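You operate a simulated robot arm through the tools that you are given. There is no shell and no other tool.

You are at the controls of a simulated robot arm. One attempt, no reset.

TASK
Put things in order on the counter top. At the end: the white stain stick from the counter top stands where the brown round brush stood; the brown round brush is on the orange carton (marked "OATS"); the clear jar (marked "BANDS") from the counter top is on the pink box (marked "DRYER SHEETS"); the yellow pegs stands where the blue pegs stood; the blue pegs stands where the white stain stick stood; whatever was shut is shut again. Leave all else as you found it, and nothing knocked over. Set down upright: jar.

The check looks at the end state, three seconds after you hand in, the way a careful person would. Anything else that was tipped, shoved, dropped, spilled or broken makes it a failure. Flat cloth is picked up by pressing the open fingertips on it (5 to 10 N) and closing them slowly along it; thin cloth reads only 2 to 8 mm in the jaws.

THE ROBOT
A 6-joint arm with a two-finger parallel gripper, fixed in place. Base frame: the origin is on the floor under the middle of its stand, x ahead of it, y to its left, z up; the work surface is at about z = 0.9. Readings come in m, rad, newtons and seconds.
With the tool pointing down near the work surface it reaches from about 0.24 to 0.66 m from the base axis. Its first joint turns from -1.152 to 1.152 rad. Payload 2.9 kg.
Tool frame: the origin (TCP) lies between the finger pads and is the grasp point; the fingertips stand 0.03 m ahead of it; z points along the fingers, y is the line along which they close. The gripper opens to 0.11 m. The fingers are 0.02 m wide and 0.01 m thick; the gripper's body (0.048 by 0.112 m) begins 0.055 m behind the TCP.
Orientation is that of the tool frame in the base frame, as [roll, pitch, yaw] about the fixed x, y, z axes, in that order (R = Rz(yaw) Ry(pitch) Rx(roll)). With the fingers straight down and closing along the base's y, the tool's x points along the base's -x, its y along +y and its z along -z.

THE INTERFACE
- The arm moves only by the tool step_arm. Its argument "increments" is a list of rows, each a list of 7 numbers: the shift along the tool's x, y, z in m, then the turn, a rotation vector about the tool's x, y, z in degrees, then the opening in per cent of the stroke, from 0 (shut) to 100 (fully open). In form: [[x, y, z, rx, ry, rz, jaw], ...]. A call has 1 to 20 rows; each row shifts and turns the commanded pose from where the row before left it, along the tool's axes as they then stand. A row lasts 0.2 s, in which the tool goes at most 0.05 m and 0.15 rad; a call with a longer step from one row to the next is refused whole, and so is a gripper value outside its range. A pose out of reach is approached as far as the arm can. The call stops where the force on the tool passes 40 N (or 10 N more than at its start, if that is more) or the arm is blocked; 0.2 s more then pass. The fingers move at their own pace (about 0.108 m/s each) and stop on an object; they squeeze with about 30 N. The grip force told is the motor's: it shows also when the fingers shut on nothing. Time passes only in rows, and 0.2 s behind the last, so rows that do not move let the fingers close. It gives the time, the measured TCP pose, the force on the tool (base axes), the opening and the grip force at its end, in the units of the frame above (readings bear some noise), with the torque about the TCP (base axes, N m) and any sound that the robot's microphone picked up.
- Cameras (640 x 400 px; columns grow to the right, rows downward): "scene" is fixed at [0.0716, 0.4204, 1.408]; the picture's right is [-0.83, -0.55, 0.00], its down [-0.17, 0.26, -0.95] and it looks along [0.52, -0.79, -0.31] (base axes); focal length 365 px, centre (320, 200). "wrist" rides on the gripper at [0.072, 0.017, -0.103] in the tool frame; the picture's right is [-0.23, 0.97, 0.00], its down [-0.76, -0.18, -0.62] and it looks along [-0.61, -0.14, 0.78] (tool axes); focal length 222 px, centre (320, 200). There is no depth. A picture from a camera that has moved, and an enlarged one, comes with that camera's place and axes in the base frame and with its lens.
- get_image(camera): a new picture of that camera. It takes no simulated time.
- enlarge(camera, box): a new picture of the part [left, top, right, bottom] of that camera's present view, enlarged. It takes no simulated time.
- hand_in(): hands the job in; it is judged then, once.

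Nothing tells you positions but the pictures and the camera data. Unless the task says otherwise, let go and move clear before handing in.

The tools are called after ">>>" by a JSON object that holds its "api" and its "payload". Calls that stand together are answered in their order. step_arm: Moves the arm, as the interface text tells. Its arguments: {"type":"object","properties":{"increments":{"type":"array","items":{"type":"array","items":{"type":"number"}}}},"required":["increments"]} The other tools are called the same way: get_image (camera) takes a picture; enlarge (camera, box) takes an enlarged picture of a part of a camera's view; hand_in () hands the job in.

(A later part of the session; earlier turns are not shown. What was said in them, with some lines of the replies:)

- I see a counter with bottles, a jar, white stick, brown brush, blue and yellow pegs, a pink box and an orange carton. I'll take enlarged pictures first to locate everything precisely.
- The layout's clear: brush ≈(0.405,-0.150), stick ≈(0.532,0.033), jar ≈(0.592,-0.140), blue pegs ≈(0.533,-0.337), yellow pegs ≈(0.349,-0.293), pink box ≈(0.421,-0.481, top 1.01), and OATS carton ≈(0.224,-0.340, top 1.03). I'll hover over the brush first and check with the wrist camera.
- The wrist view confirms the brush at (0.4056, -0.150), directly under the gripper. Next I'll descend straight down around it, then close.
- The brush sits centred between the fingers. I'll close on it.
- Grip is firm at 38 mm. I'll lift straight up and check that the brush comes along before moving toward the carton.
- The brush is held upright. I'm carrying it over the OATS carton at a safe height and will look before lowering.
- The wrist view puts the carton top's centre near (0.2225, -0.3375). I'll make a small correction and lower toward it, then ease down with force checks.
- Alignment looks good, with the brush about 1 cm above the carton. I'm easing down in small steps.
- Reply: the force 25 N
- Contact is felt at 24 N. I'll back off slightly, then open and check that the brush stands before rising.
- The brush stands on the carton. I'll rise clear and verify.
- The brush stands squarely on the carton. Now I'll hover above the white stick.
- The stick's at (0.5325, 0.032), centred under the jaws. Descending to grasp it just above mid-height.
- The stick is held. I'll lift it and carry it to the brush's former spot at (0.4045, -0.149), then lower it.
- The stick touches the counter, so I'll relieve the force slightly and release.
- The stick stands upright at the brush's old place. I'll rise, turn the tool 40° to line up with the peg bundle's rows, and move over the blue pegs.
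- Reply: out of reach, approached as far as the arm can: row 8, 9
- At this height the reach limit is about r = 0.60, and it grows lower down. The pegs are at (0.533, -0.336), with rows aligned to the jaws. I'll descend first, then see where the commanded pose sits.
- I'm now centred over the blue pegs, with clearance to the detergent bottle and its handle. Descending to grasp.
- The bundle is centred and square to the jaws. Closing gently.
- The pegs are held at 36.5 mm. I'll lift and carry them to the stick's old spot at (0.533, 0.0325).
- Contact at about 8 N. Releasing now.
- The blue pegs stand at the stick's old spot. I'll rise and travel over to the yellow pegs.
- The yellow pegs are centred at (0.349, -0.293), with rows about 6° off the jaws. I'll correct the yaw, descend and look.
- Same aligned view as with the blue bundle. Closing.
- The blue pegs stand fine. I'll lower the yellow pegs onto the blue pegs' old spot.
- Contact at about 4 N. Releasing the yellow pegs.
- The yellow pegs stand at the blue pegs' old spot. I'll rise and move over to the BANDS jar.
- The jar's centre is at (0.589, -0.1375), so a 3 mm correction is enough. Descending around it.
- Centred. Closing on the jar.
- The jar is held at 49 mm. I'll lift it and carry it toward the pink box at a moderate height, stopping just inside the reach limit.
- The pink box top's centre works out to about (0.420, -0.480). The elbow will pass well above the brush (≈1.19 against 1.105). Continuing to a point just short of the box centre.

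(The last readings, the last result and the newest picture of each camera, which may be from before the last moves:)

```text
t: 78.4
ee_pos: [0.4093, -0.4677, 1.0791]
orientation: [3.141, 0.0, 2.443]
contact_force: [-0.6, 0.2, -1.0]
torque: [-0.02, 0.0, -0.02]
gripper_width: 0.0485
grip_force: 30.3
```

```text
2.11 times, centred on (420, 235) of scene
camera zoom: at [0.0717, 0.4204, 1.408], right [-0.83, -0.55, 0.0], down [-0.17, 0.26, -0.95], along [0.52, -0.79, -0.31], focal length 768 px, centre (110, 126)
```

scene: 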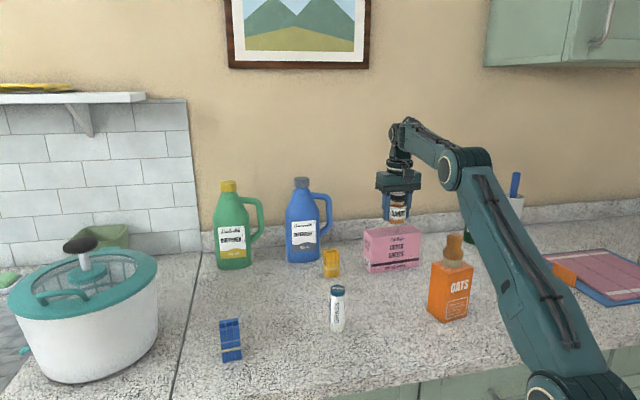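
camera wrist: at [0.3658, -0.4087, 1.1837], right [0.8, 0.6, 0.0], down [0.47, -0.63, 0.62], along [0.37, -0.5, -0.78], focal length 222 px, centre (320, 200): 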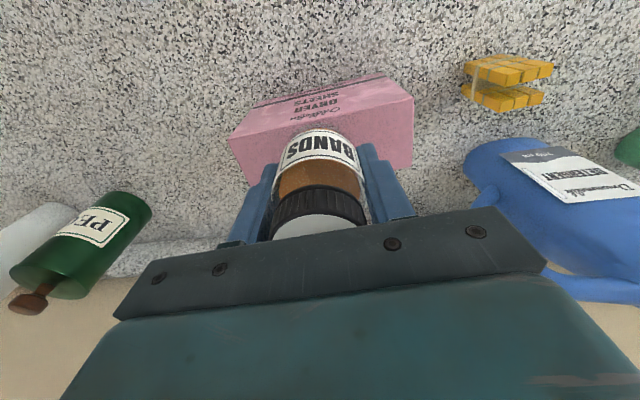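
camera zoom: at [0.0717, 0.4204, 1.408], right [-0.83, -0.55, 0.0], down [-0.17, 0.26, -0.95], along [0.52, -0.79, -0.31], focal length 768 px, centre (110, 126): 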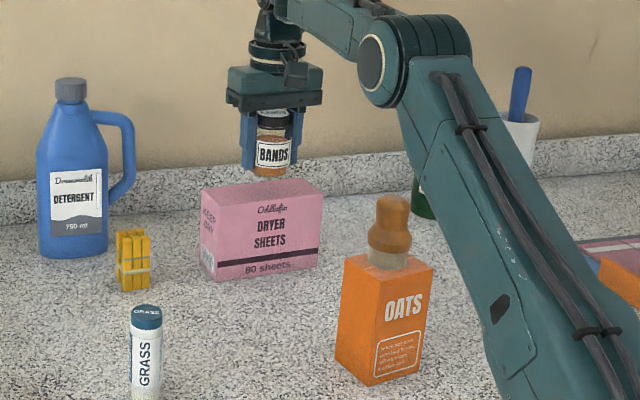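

>>> {"api": "step_arm", "payload": {"increments": [[0, 0, 0.01, 0, 0, 0, 35], [0, 0, 0.008, 0, 0, 0, 35], [-0.006, -0.0007, 0, 0, 0, 0, 35], [-0.0063, -0.0007, 0, 0, 0, 0, 35], [0, 0, 0, 0, 0, 0, 35]]}}

>>> {"api": "get_image", "payload": {"camera": "wrist"}}

>>> {"api": "enlarge", "payload": {"camera": "scene", "box": [345, 160, 445, 280]}}

```text
t: 79.6
ee_pos: [0.4189, -0.4764, 1.0608]
orientation: [-3.14, 0.0, 2.444]
contact_force: [-0.3, -0.6, -0.7]
torque: [0.02, 0.0, 0.01]
gripper_width: 0.0483
grip_force: 30.0
```

```text
taken
camera wrist: at [0.3744, -0.4185, 1.1649], right [0.8, 0.6, 0.0], down [0.47, -0.63, 0.62], along [0.37, -0.5, -0.78], focal length 222 px, centre (320, 200)
```

wrist: 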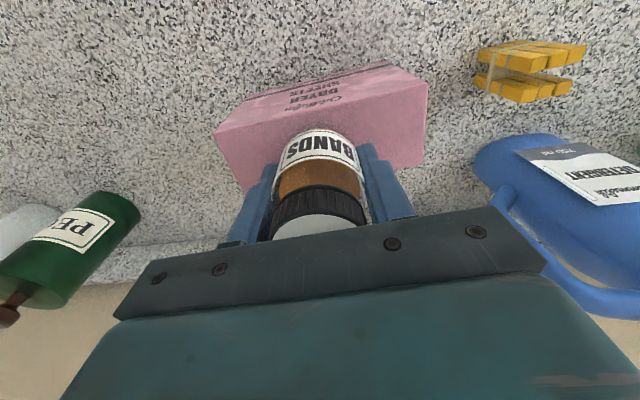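

```text
3.33 times, centred on (395, 220) of scene
camera zoom: at [0.0717, 0.4204, 1.408], right [-0.83, -0.55, 0.0], down [-0.17, 0.26, -0.95], along [0.52, -0.79, -0.31], focal length 1216 px, centre (70, 133)
```

zoom: 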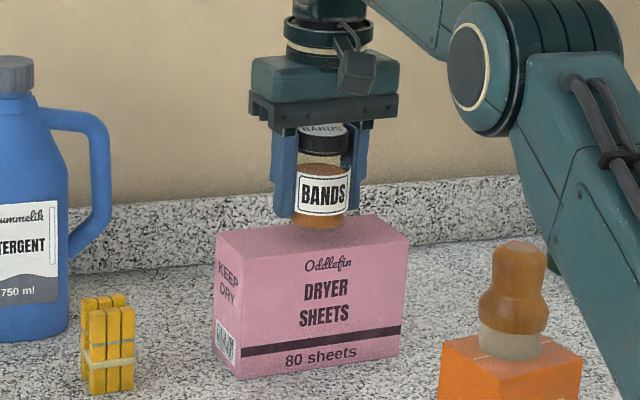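

The jar is over the middle of the box with about 1 cm to go. Easing down.

>>> {"api": "step_arm", "payload": {"increments": [[0, 0, 0.003, 0, 0, 0, 35], [0, 0, 0.002, 0, 0, 0, 35], [0, 0, 0.002, 0, 0, 0, 35], [0, 0, 0, 0, 0, 0, 35]]}}

```text
t: 80.6
ee_pos: [0.4173, -0.4765, 1.0547]
orientation: [-3.141, 0.0, 2.444]
contact_force: [0.4, -0.7, -2.2]
torque: [-0.01, -0.02, 0.01]
gripper_width: 0.0488
grip_force: 29.5
```

>>> {"api": "step_arm", "payload": {"increments": [[0, 0, 0.0015, 0, 0, 0, 35], [0, 0, 0.0015, 0, 0, 0, 35], [0, 0, 0, 0, 0, 0, 35]]}}

>>> {"api": "enlarge", "payload": {"camera": "scene", "box": [355, 190, 435, 260]}}

```text
t: 81.4
ee_pos: [0.4179, -0.4754, 1.0514]
orientation: [3.141, -0.001, 2.444]
contact_force: [-0.2, 0.4, -0.9]
torque: [0.01, -0.02, 0.01]
gripper_width: 0.0488
grip_force: 30.3
```

```text
5.71 times, centred on (395, 225) of scene
camera zoom: at [0.0717, 0.4204, 1.408], right [-0.83, -0.55, 0.0], down [-0.17, 0.26, -0.95], along [0.52, -0.79, -0.31], focal length 2084 px, centre (-109, 57)
```

zoom: 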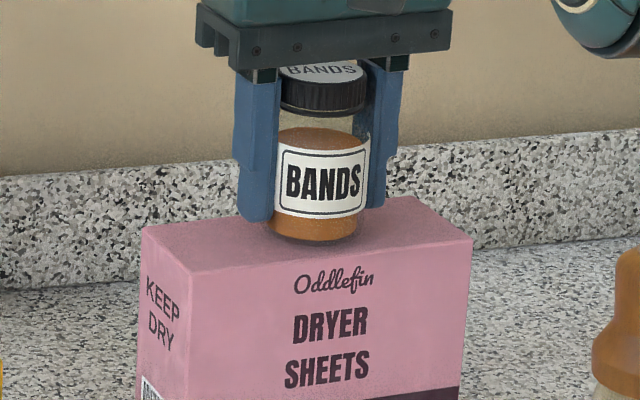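

>>> {"api": "step_arm", "payload": {"increments": [[0, 0, 0.0012, 0, 0, 0, 35], [0, 0, 0.0012, 0, 0, 0, 35], [0, 0, 0, 0, 0, 0, 35]]}}

```text
t: 82.2
ee_pos: [0.4165, -0.4752, 1.0487]
orientation: [-3.141, 0.0, 2.446]
contact_force: [1.3, 0.8, 1.0]
torque: [0.07, 0.01, -0.05]
gripper_width: 0.0488
grip_force: 30.1
```

>>> {"api": "step_arm", "payload": {"increments": [[0, 0, 0.0008, 0, 0, 0, 35], [0, 0, 0, 0, 0, 0, 35]]}}

>>> {"api": "enlarge", "payload": {"camera": "scene", "box": [355, 190, 435, 260]}}

```text
t: 82.8
ee_pos: [0.4162, -0.4757, 1.0479]
orientation: [3.141, 0.004, 2.445]
contact_force: [-0.6, 2.7, 9.7]
torque: [0.28, 0.19, -0.07]
gripper_width: 0.0485
grip_force: 30.0
```

```text
5.71 times, centred on (395, 225) of scene
camera zoom: at [0.0715, 0.4206, 1.4079], right [-0.83, -0.55, 0.0], down [-0.17, 0.26, -0.95], along [0.52, -0.79, -0.31], focal length 2084 px, centre (-109, 57)
```

zoom: 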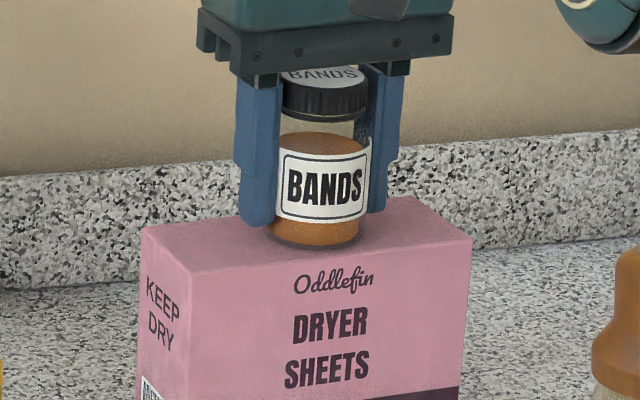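

The jar is resting on the box at 9.7 N. I'll relieve it a touch and open.

>>> {"api": "step_arm", "payload": {"increments": [[0, 0, -0.0004, 0, 0, 0, 35], [0, 0, 0, 0, 0, 0, 46], [0, 0, 0, 0, 0, 0, 52], [0, 0, 0, 0, 0, 0, 62], [0, 0, 0, 0, 0, 0, 72], [0, 0, 0, 0, 0, 0, 72]]}}

>>> {"api": "enlarge", "payload": {"camera": "scene", "box": [355, 190, 435, 260]}}

>>> {"api": "get_image", "payload": {"camera": "wrist"}}

```text
t: 84.2
ee_pos: [0.4191, -0.4756, 1.0471]
orientation: [3.142, 0.001, 2.443]
contact_force: [0.3, -0.3, 0.0]
torque: [-0.01, 0.01, -0.03]
gripper_width: 0.0796
grip_force: 0.0
```

```text
5.71 times, centred on (395, 225) of scene
camera zoom: at [0.0716, 0.4204, 1.408], right [-0.83, -0.55, 0.0], down [-0.17, 0.26, -0.95], along [0.52, -0.79, -0.31], focal length 2084 px, centre (-109, 57)
```

zoom: 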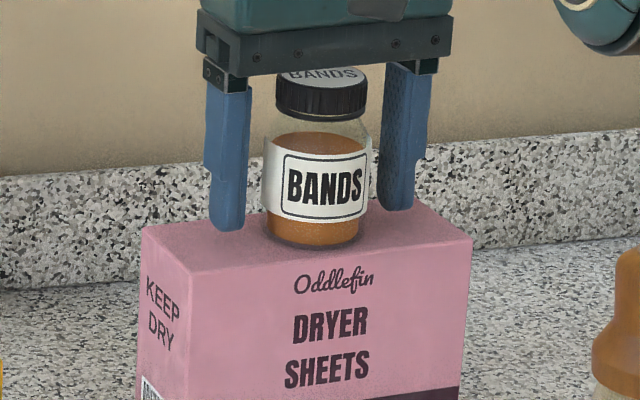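

```text
taken
camera wrist: at [0.3739, -0.4173, 1.1522], right [0.8, 0.6, 0.0], down [0.47, -0.63, 0.62], along [0.37, -0.5, -0.78], focal length 222 px, centre (320, 200)
```

wrist: 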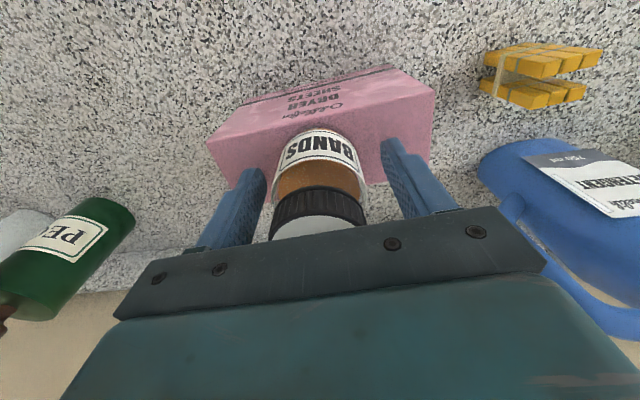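

The jar stands upright on the pink box. I'll rise 3 cm, slide the open fingers back toward the base (the jar sits in the free channel between them), then rise clear.

>>> {"api": "step_arm", "payload": {"increments": [[0, 0, -0.005, 0, 0, 0, 72], [0, 0, -0.012, 0, 0, 0, 76], [0, 0, -0.013, 0, 0, 0, 80], [0, 0, 0, 0, 0, 0, 80]]}}

>>> {"api": "enlarge", "payload": {"camera": "scene", "box": [345, 160, 445, 280]}}

>>> {"api": "get_image", "payload": {"camera": "wrist"}}

```text
t: 85.2
ee_pos: [0.4187, -0.4753, 1.0769]
orientation: [3.141, 0.0, 2.446]
contact_force: [-1.0, 0.4, 0.0]
torque: [0.05, -0.02, -0.02]
gripper_width: 0.0882
grip_force: 0.1
```

```text
3.33 times, centred on (395, 220) of scene
camera zoom: at [0.0716, 0.4204, 1.408], right [-0.83, -0.55, 0.0], down [-0.17, 0.26, -0.95], along [0.52, -0.79, -0.31], focal length 1216 px, centre (70, 133)
```

zoom: 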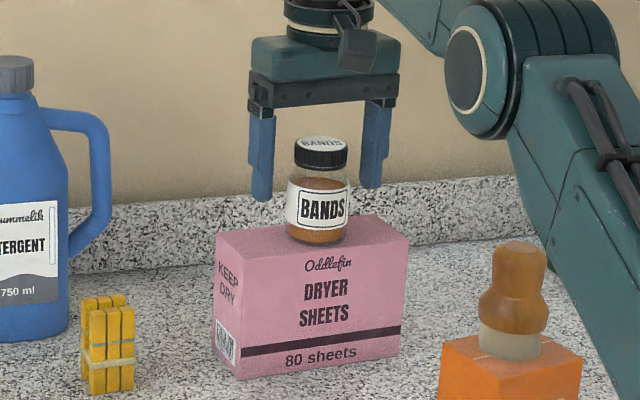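

```text
taken
camera wrist: at [0.3747, -0.4174, 1.1819], right [0.8, 0.6, 0.0], down [0.47, -0.63, 0.62], along [0.37, -0.5, -0.78], focal length 222 px, centre (320, 200)
```

wrist: 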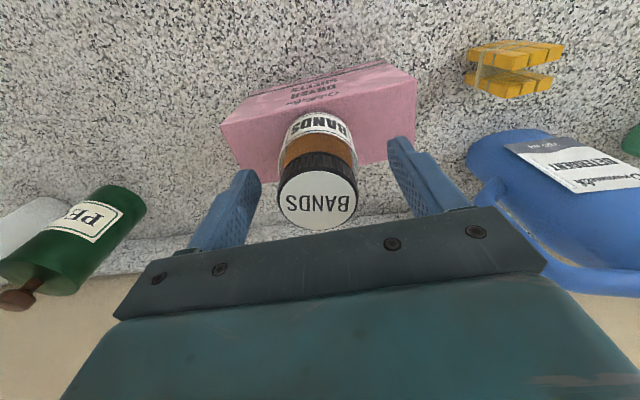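

>>> {"api": "step_arm", "payload": {"increments": [[0.008, 0, -0.002, 0, 0, 0, 80], [0.013, 0, -0.003, 0, 0, 0, 80], [0.013, 0, -0.003, 0, 0, 0, 80], [0.013, 0, -0.003, 0, 0, 0, 80], [0.013, 0, -0.003, 0, 0, 0, 80], [0, 0, -0.02, 0, 0, 0, 80], [0, 0, -0.03, 0, 0, 0, 80], [0, 0, -0.03, 0, 0, 0, 80], [0, 0, -0.03, 0, 0, 0, 80], [0, 0, 0, 0, 0, 0, 80]]}}

>>> {"api": "get_image", "payload": {"camera": "scene"}}

>>> {"api": "get_image", "payload": {"camera": "wrist"}}

```text
t: 87.4
ee_pos: [0.3703, -0.4363, 1.2001]
orientation: [3.14, 0.001, 2.445]
contact_force: [-0.5, -0.5, -0.7]
torque: [0.0, -0.01, -0.02]
gripper_width: 0.0879
grip_force: 0.0
```

```text
taken
```

scene: 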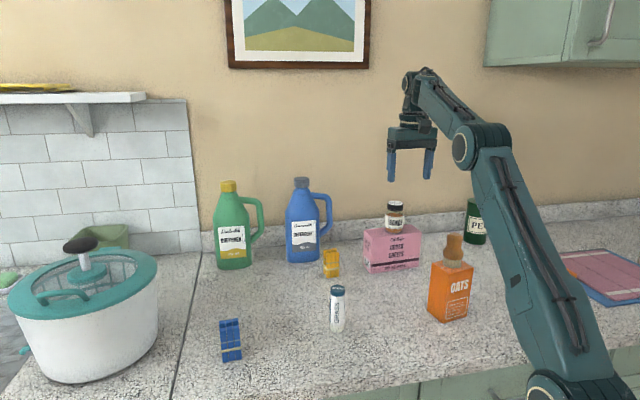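

```text
taken
camera wrist: at [0.3269, -0.3783, 1.3052], right [0.8, 0.6, 0.0], down [0.47, -0.63, 0.62], along [0.37, -0.5, -0.78], focal length 222 px, centre (320, 200)
```

wrist: 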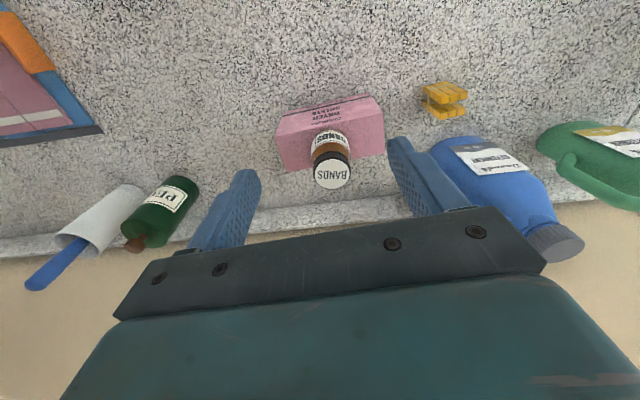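

All five pieces appear placed. I'll move the arm well clear and do a final inspection.

>>> {"api": "step_arm", "payload": {"increments": [[0.01, 0.0118, -0.01, 0, 0, 0, 80], [0.0192, 0.0236, -0.01, 0, 0, 0, 80], [0.0192, 0.0236, -0.01, 0, 0, 0, 80], [0.0192, 0.0236, -0.01, 0, 0, 0, 80], [0.0192, 0.0236, -0.01, 0, 0, 0, 80], [0.0192, 0.0236, 0, 0, 0, 0, 80], [0.0192, 0.0236, 0, 0, 0, 0, 80], [0.0192, 0.0236, 0, 0, 0, 0, 80], [0.0192, 0.0236, 0, 0, 0, 0, 80], [0.0192, 0.0236, 0, 0, 0, 0, 80], [0.0192, 0.0236, 0, 0, 0, 0, 80], [0.01, 0.0118, 0, 0, 0, 0, 80], [0, 0, 0, 0, 0, -8, 90], [0, 0, 0, 0, 0, -8, 90], [0, 0, 0, 0, 0, -8, 90], [0, 0, 0, 0, 0, -8, 90], [0, 0, 0, 0, 0, -8, 100], [0, 0, 0, 0, 0, 0, 100]]}}

>>> {"api": "get_image", "payload": {"camera": "scene"}}

>>> {"api": "get_image", "payload": {"camera": "wrist"}}

>>> {"api": "enlarge", "payload": {"camera": "scene", "box": [310, 190, 490, 340]}}

>>> {"api": "enlarge", "payload": {"camera": "scene", "box": [200, 220, 360, 370]}}

```text
t: 91.2
ee_pos: [0.3765, -0.1024, 1.2511]
orientation: [-3.14, -0.001, -3.138]
contact_force: [0.0, 0.5, -0.4]
torque: [0.02, 0.03, 0.0]
gripper_width: 0.1101
grip_force: 0.1
```

```text
taken
```

scene: 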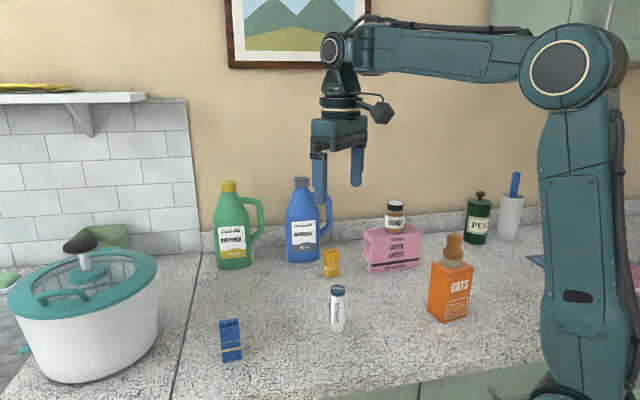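

```text
taken
camera wrist: at [0.3044, -0.0869, 1.3553], right [0.22, 0.97, 0.0], down [0.76, -0.18, 0.62], along [0.61, -0.14, -0.78], focal length 222 px, centre (320, 200)
```

wrist: 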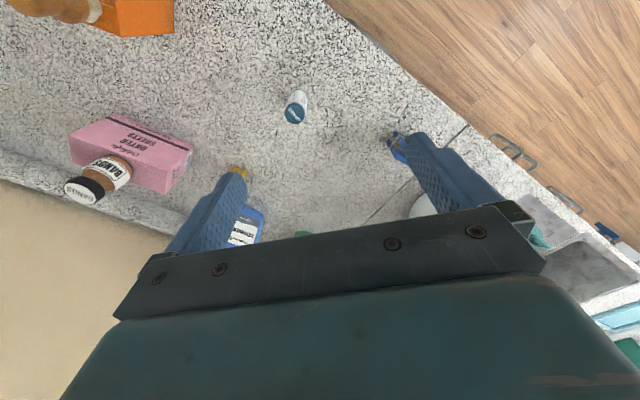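

```text
2.67 times, centred on (400, 265) of scene
camera zoom: at [0.0716, 0.4204, 1.408], right [-0.83, -0.55, 0.0], down [-0.17, 0.26, -0.95], along [0.52, -0.79, -0.31], focal length 972 px, centre (107, 27)
```

zoom: 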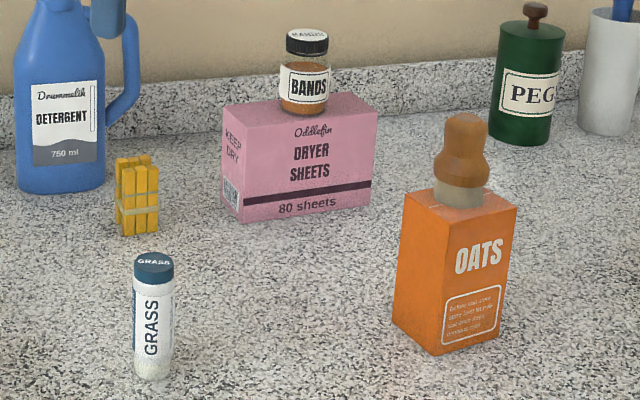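

```text
2.67 times, centred on (280, 295) of scene
camera zoom: at [0.0716, 0.4204, 1.408], right [-0.83, -0.55, 0.0], down [-0.17, 0.26, -0.95], along [0.52, -0.79, -0.31], focal length 972 px, centre (427, -53)
```

zoom: 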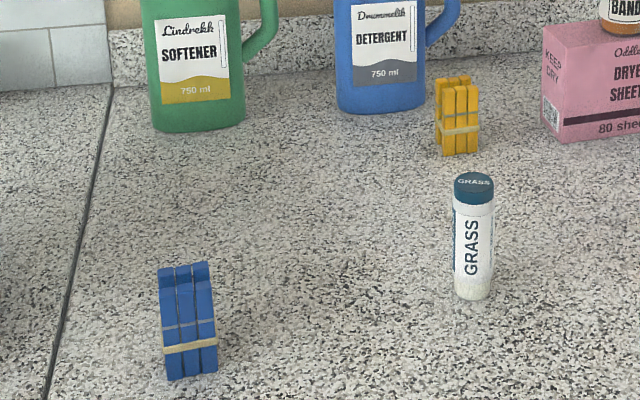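

Everything is in place: stick on the brush's spot, brush on the OATS carton, jar upright on the DRYER SHEETS box, yellow pegs on the blue pegs' spot, and blue pegs on the stick's spot. Nothing else moved and nothing had been opened, so I'm handing in.

>>> {"api": "hand_in", "payload": {}}

```text
The job is handed in.
```

The counter is in the order you asked for, and I've handed the job in. I haven't seen the check's result. The last pictures before hand-in showed:

- **White stain stick:** it stands where the brown brush stood.
- **Brown brush:** it stands on the orange OATS carton.
- **BANDS jar:** it's upright on the pink DRYER SHEETS box.
- **Yellow pegs:** they stand where the blue pegs stood.
- **Blue pegs:** they stand where the stain stick stood.

I saw nothing else moved or knocked over. I opened nothing, so there was nothing to shut again. The gripper was open and clear of everything when I handed in.
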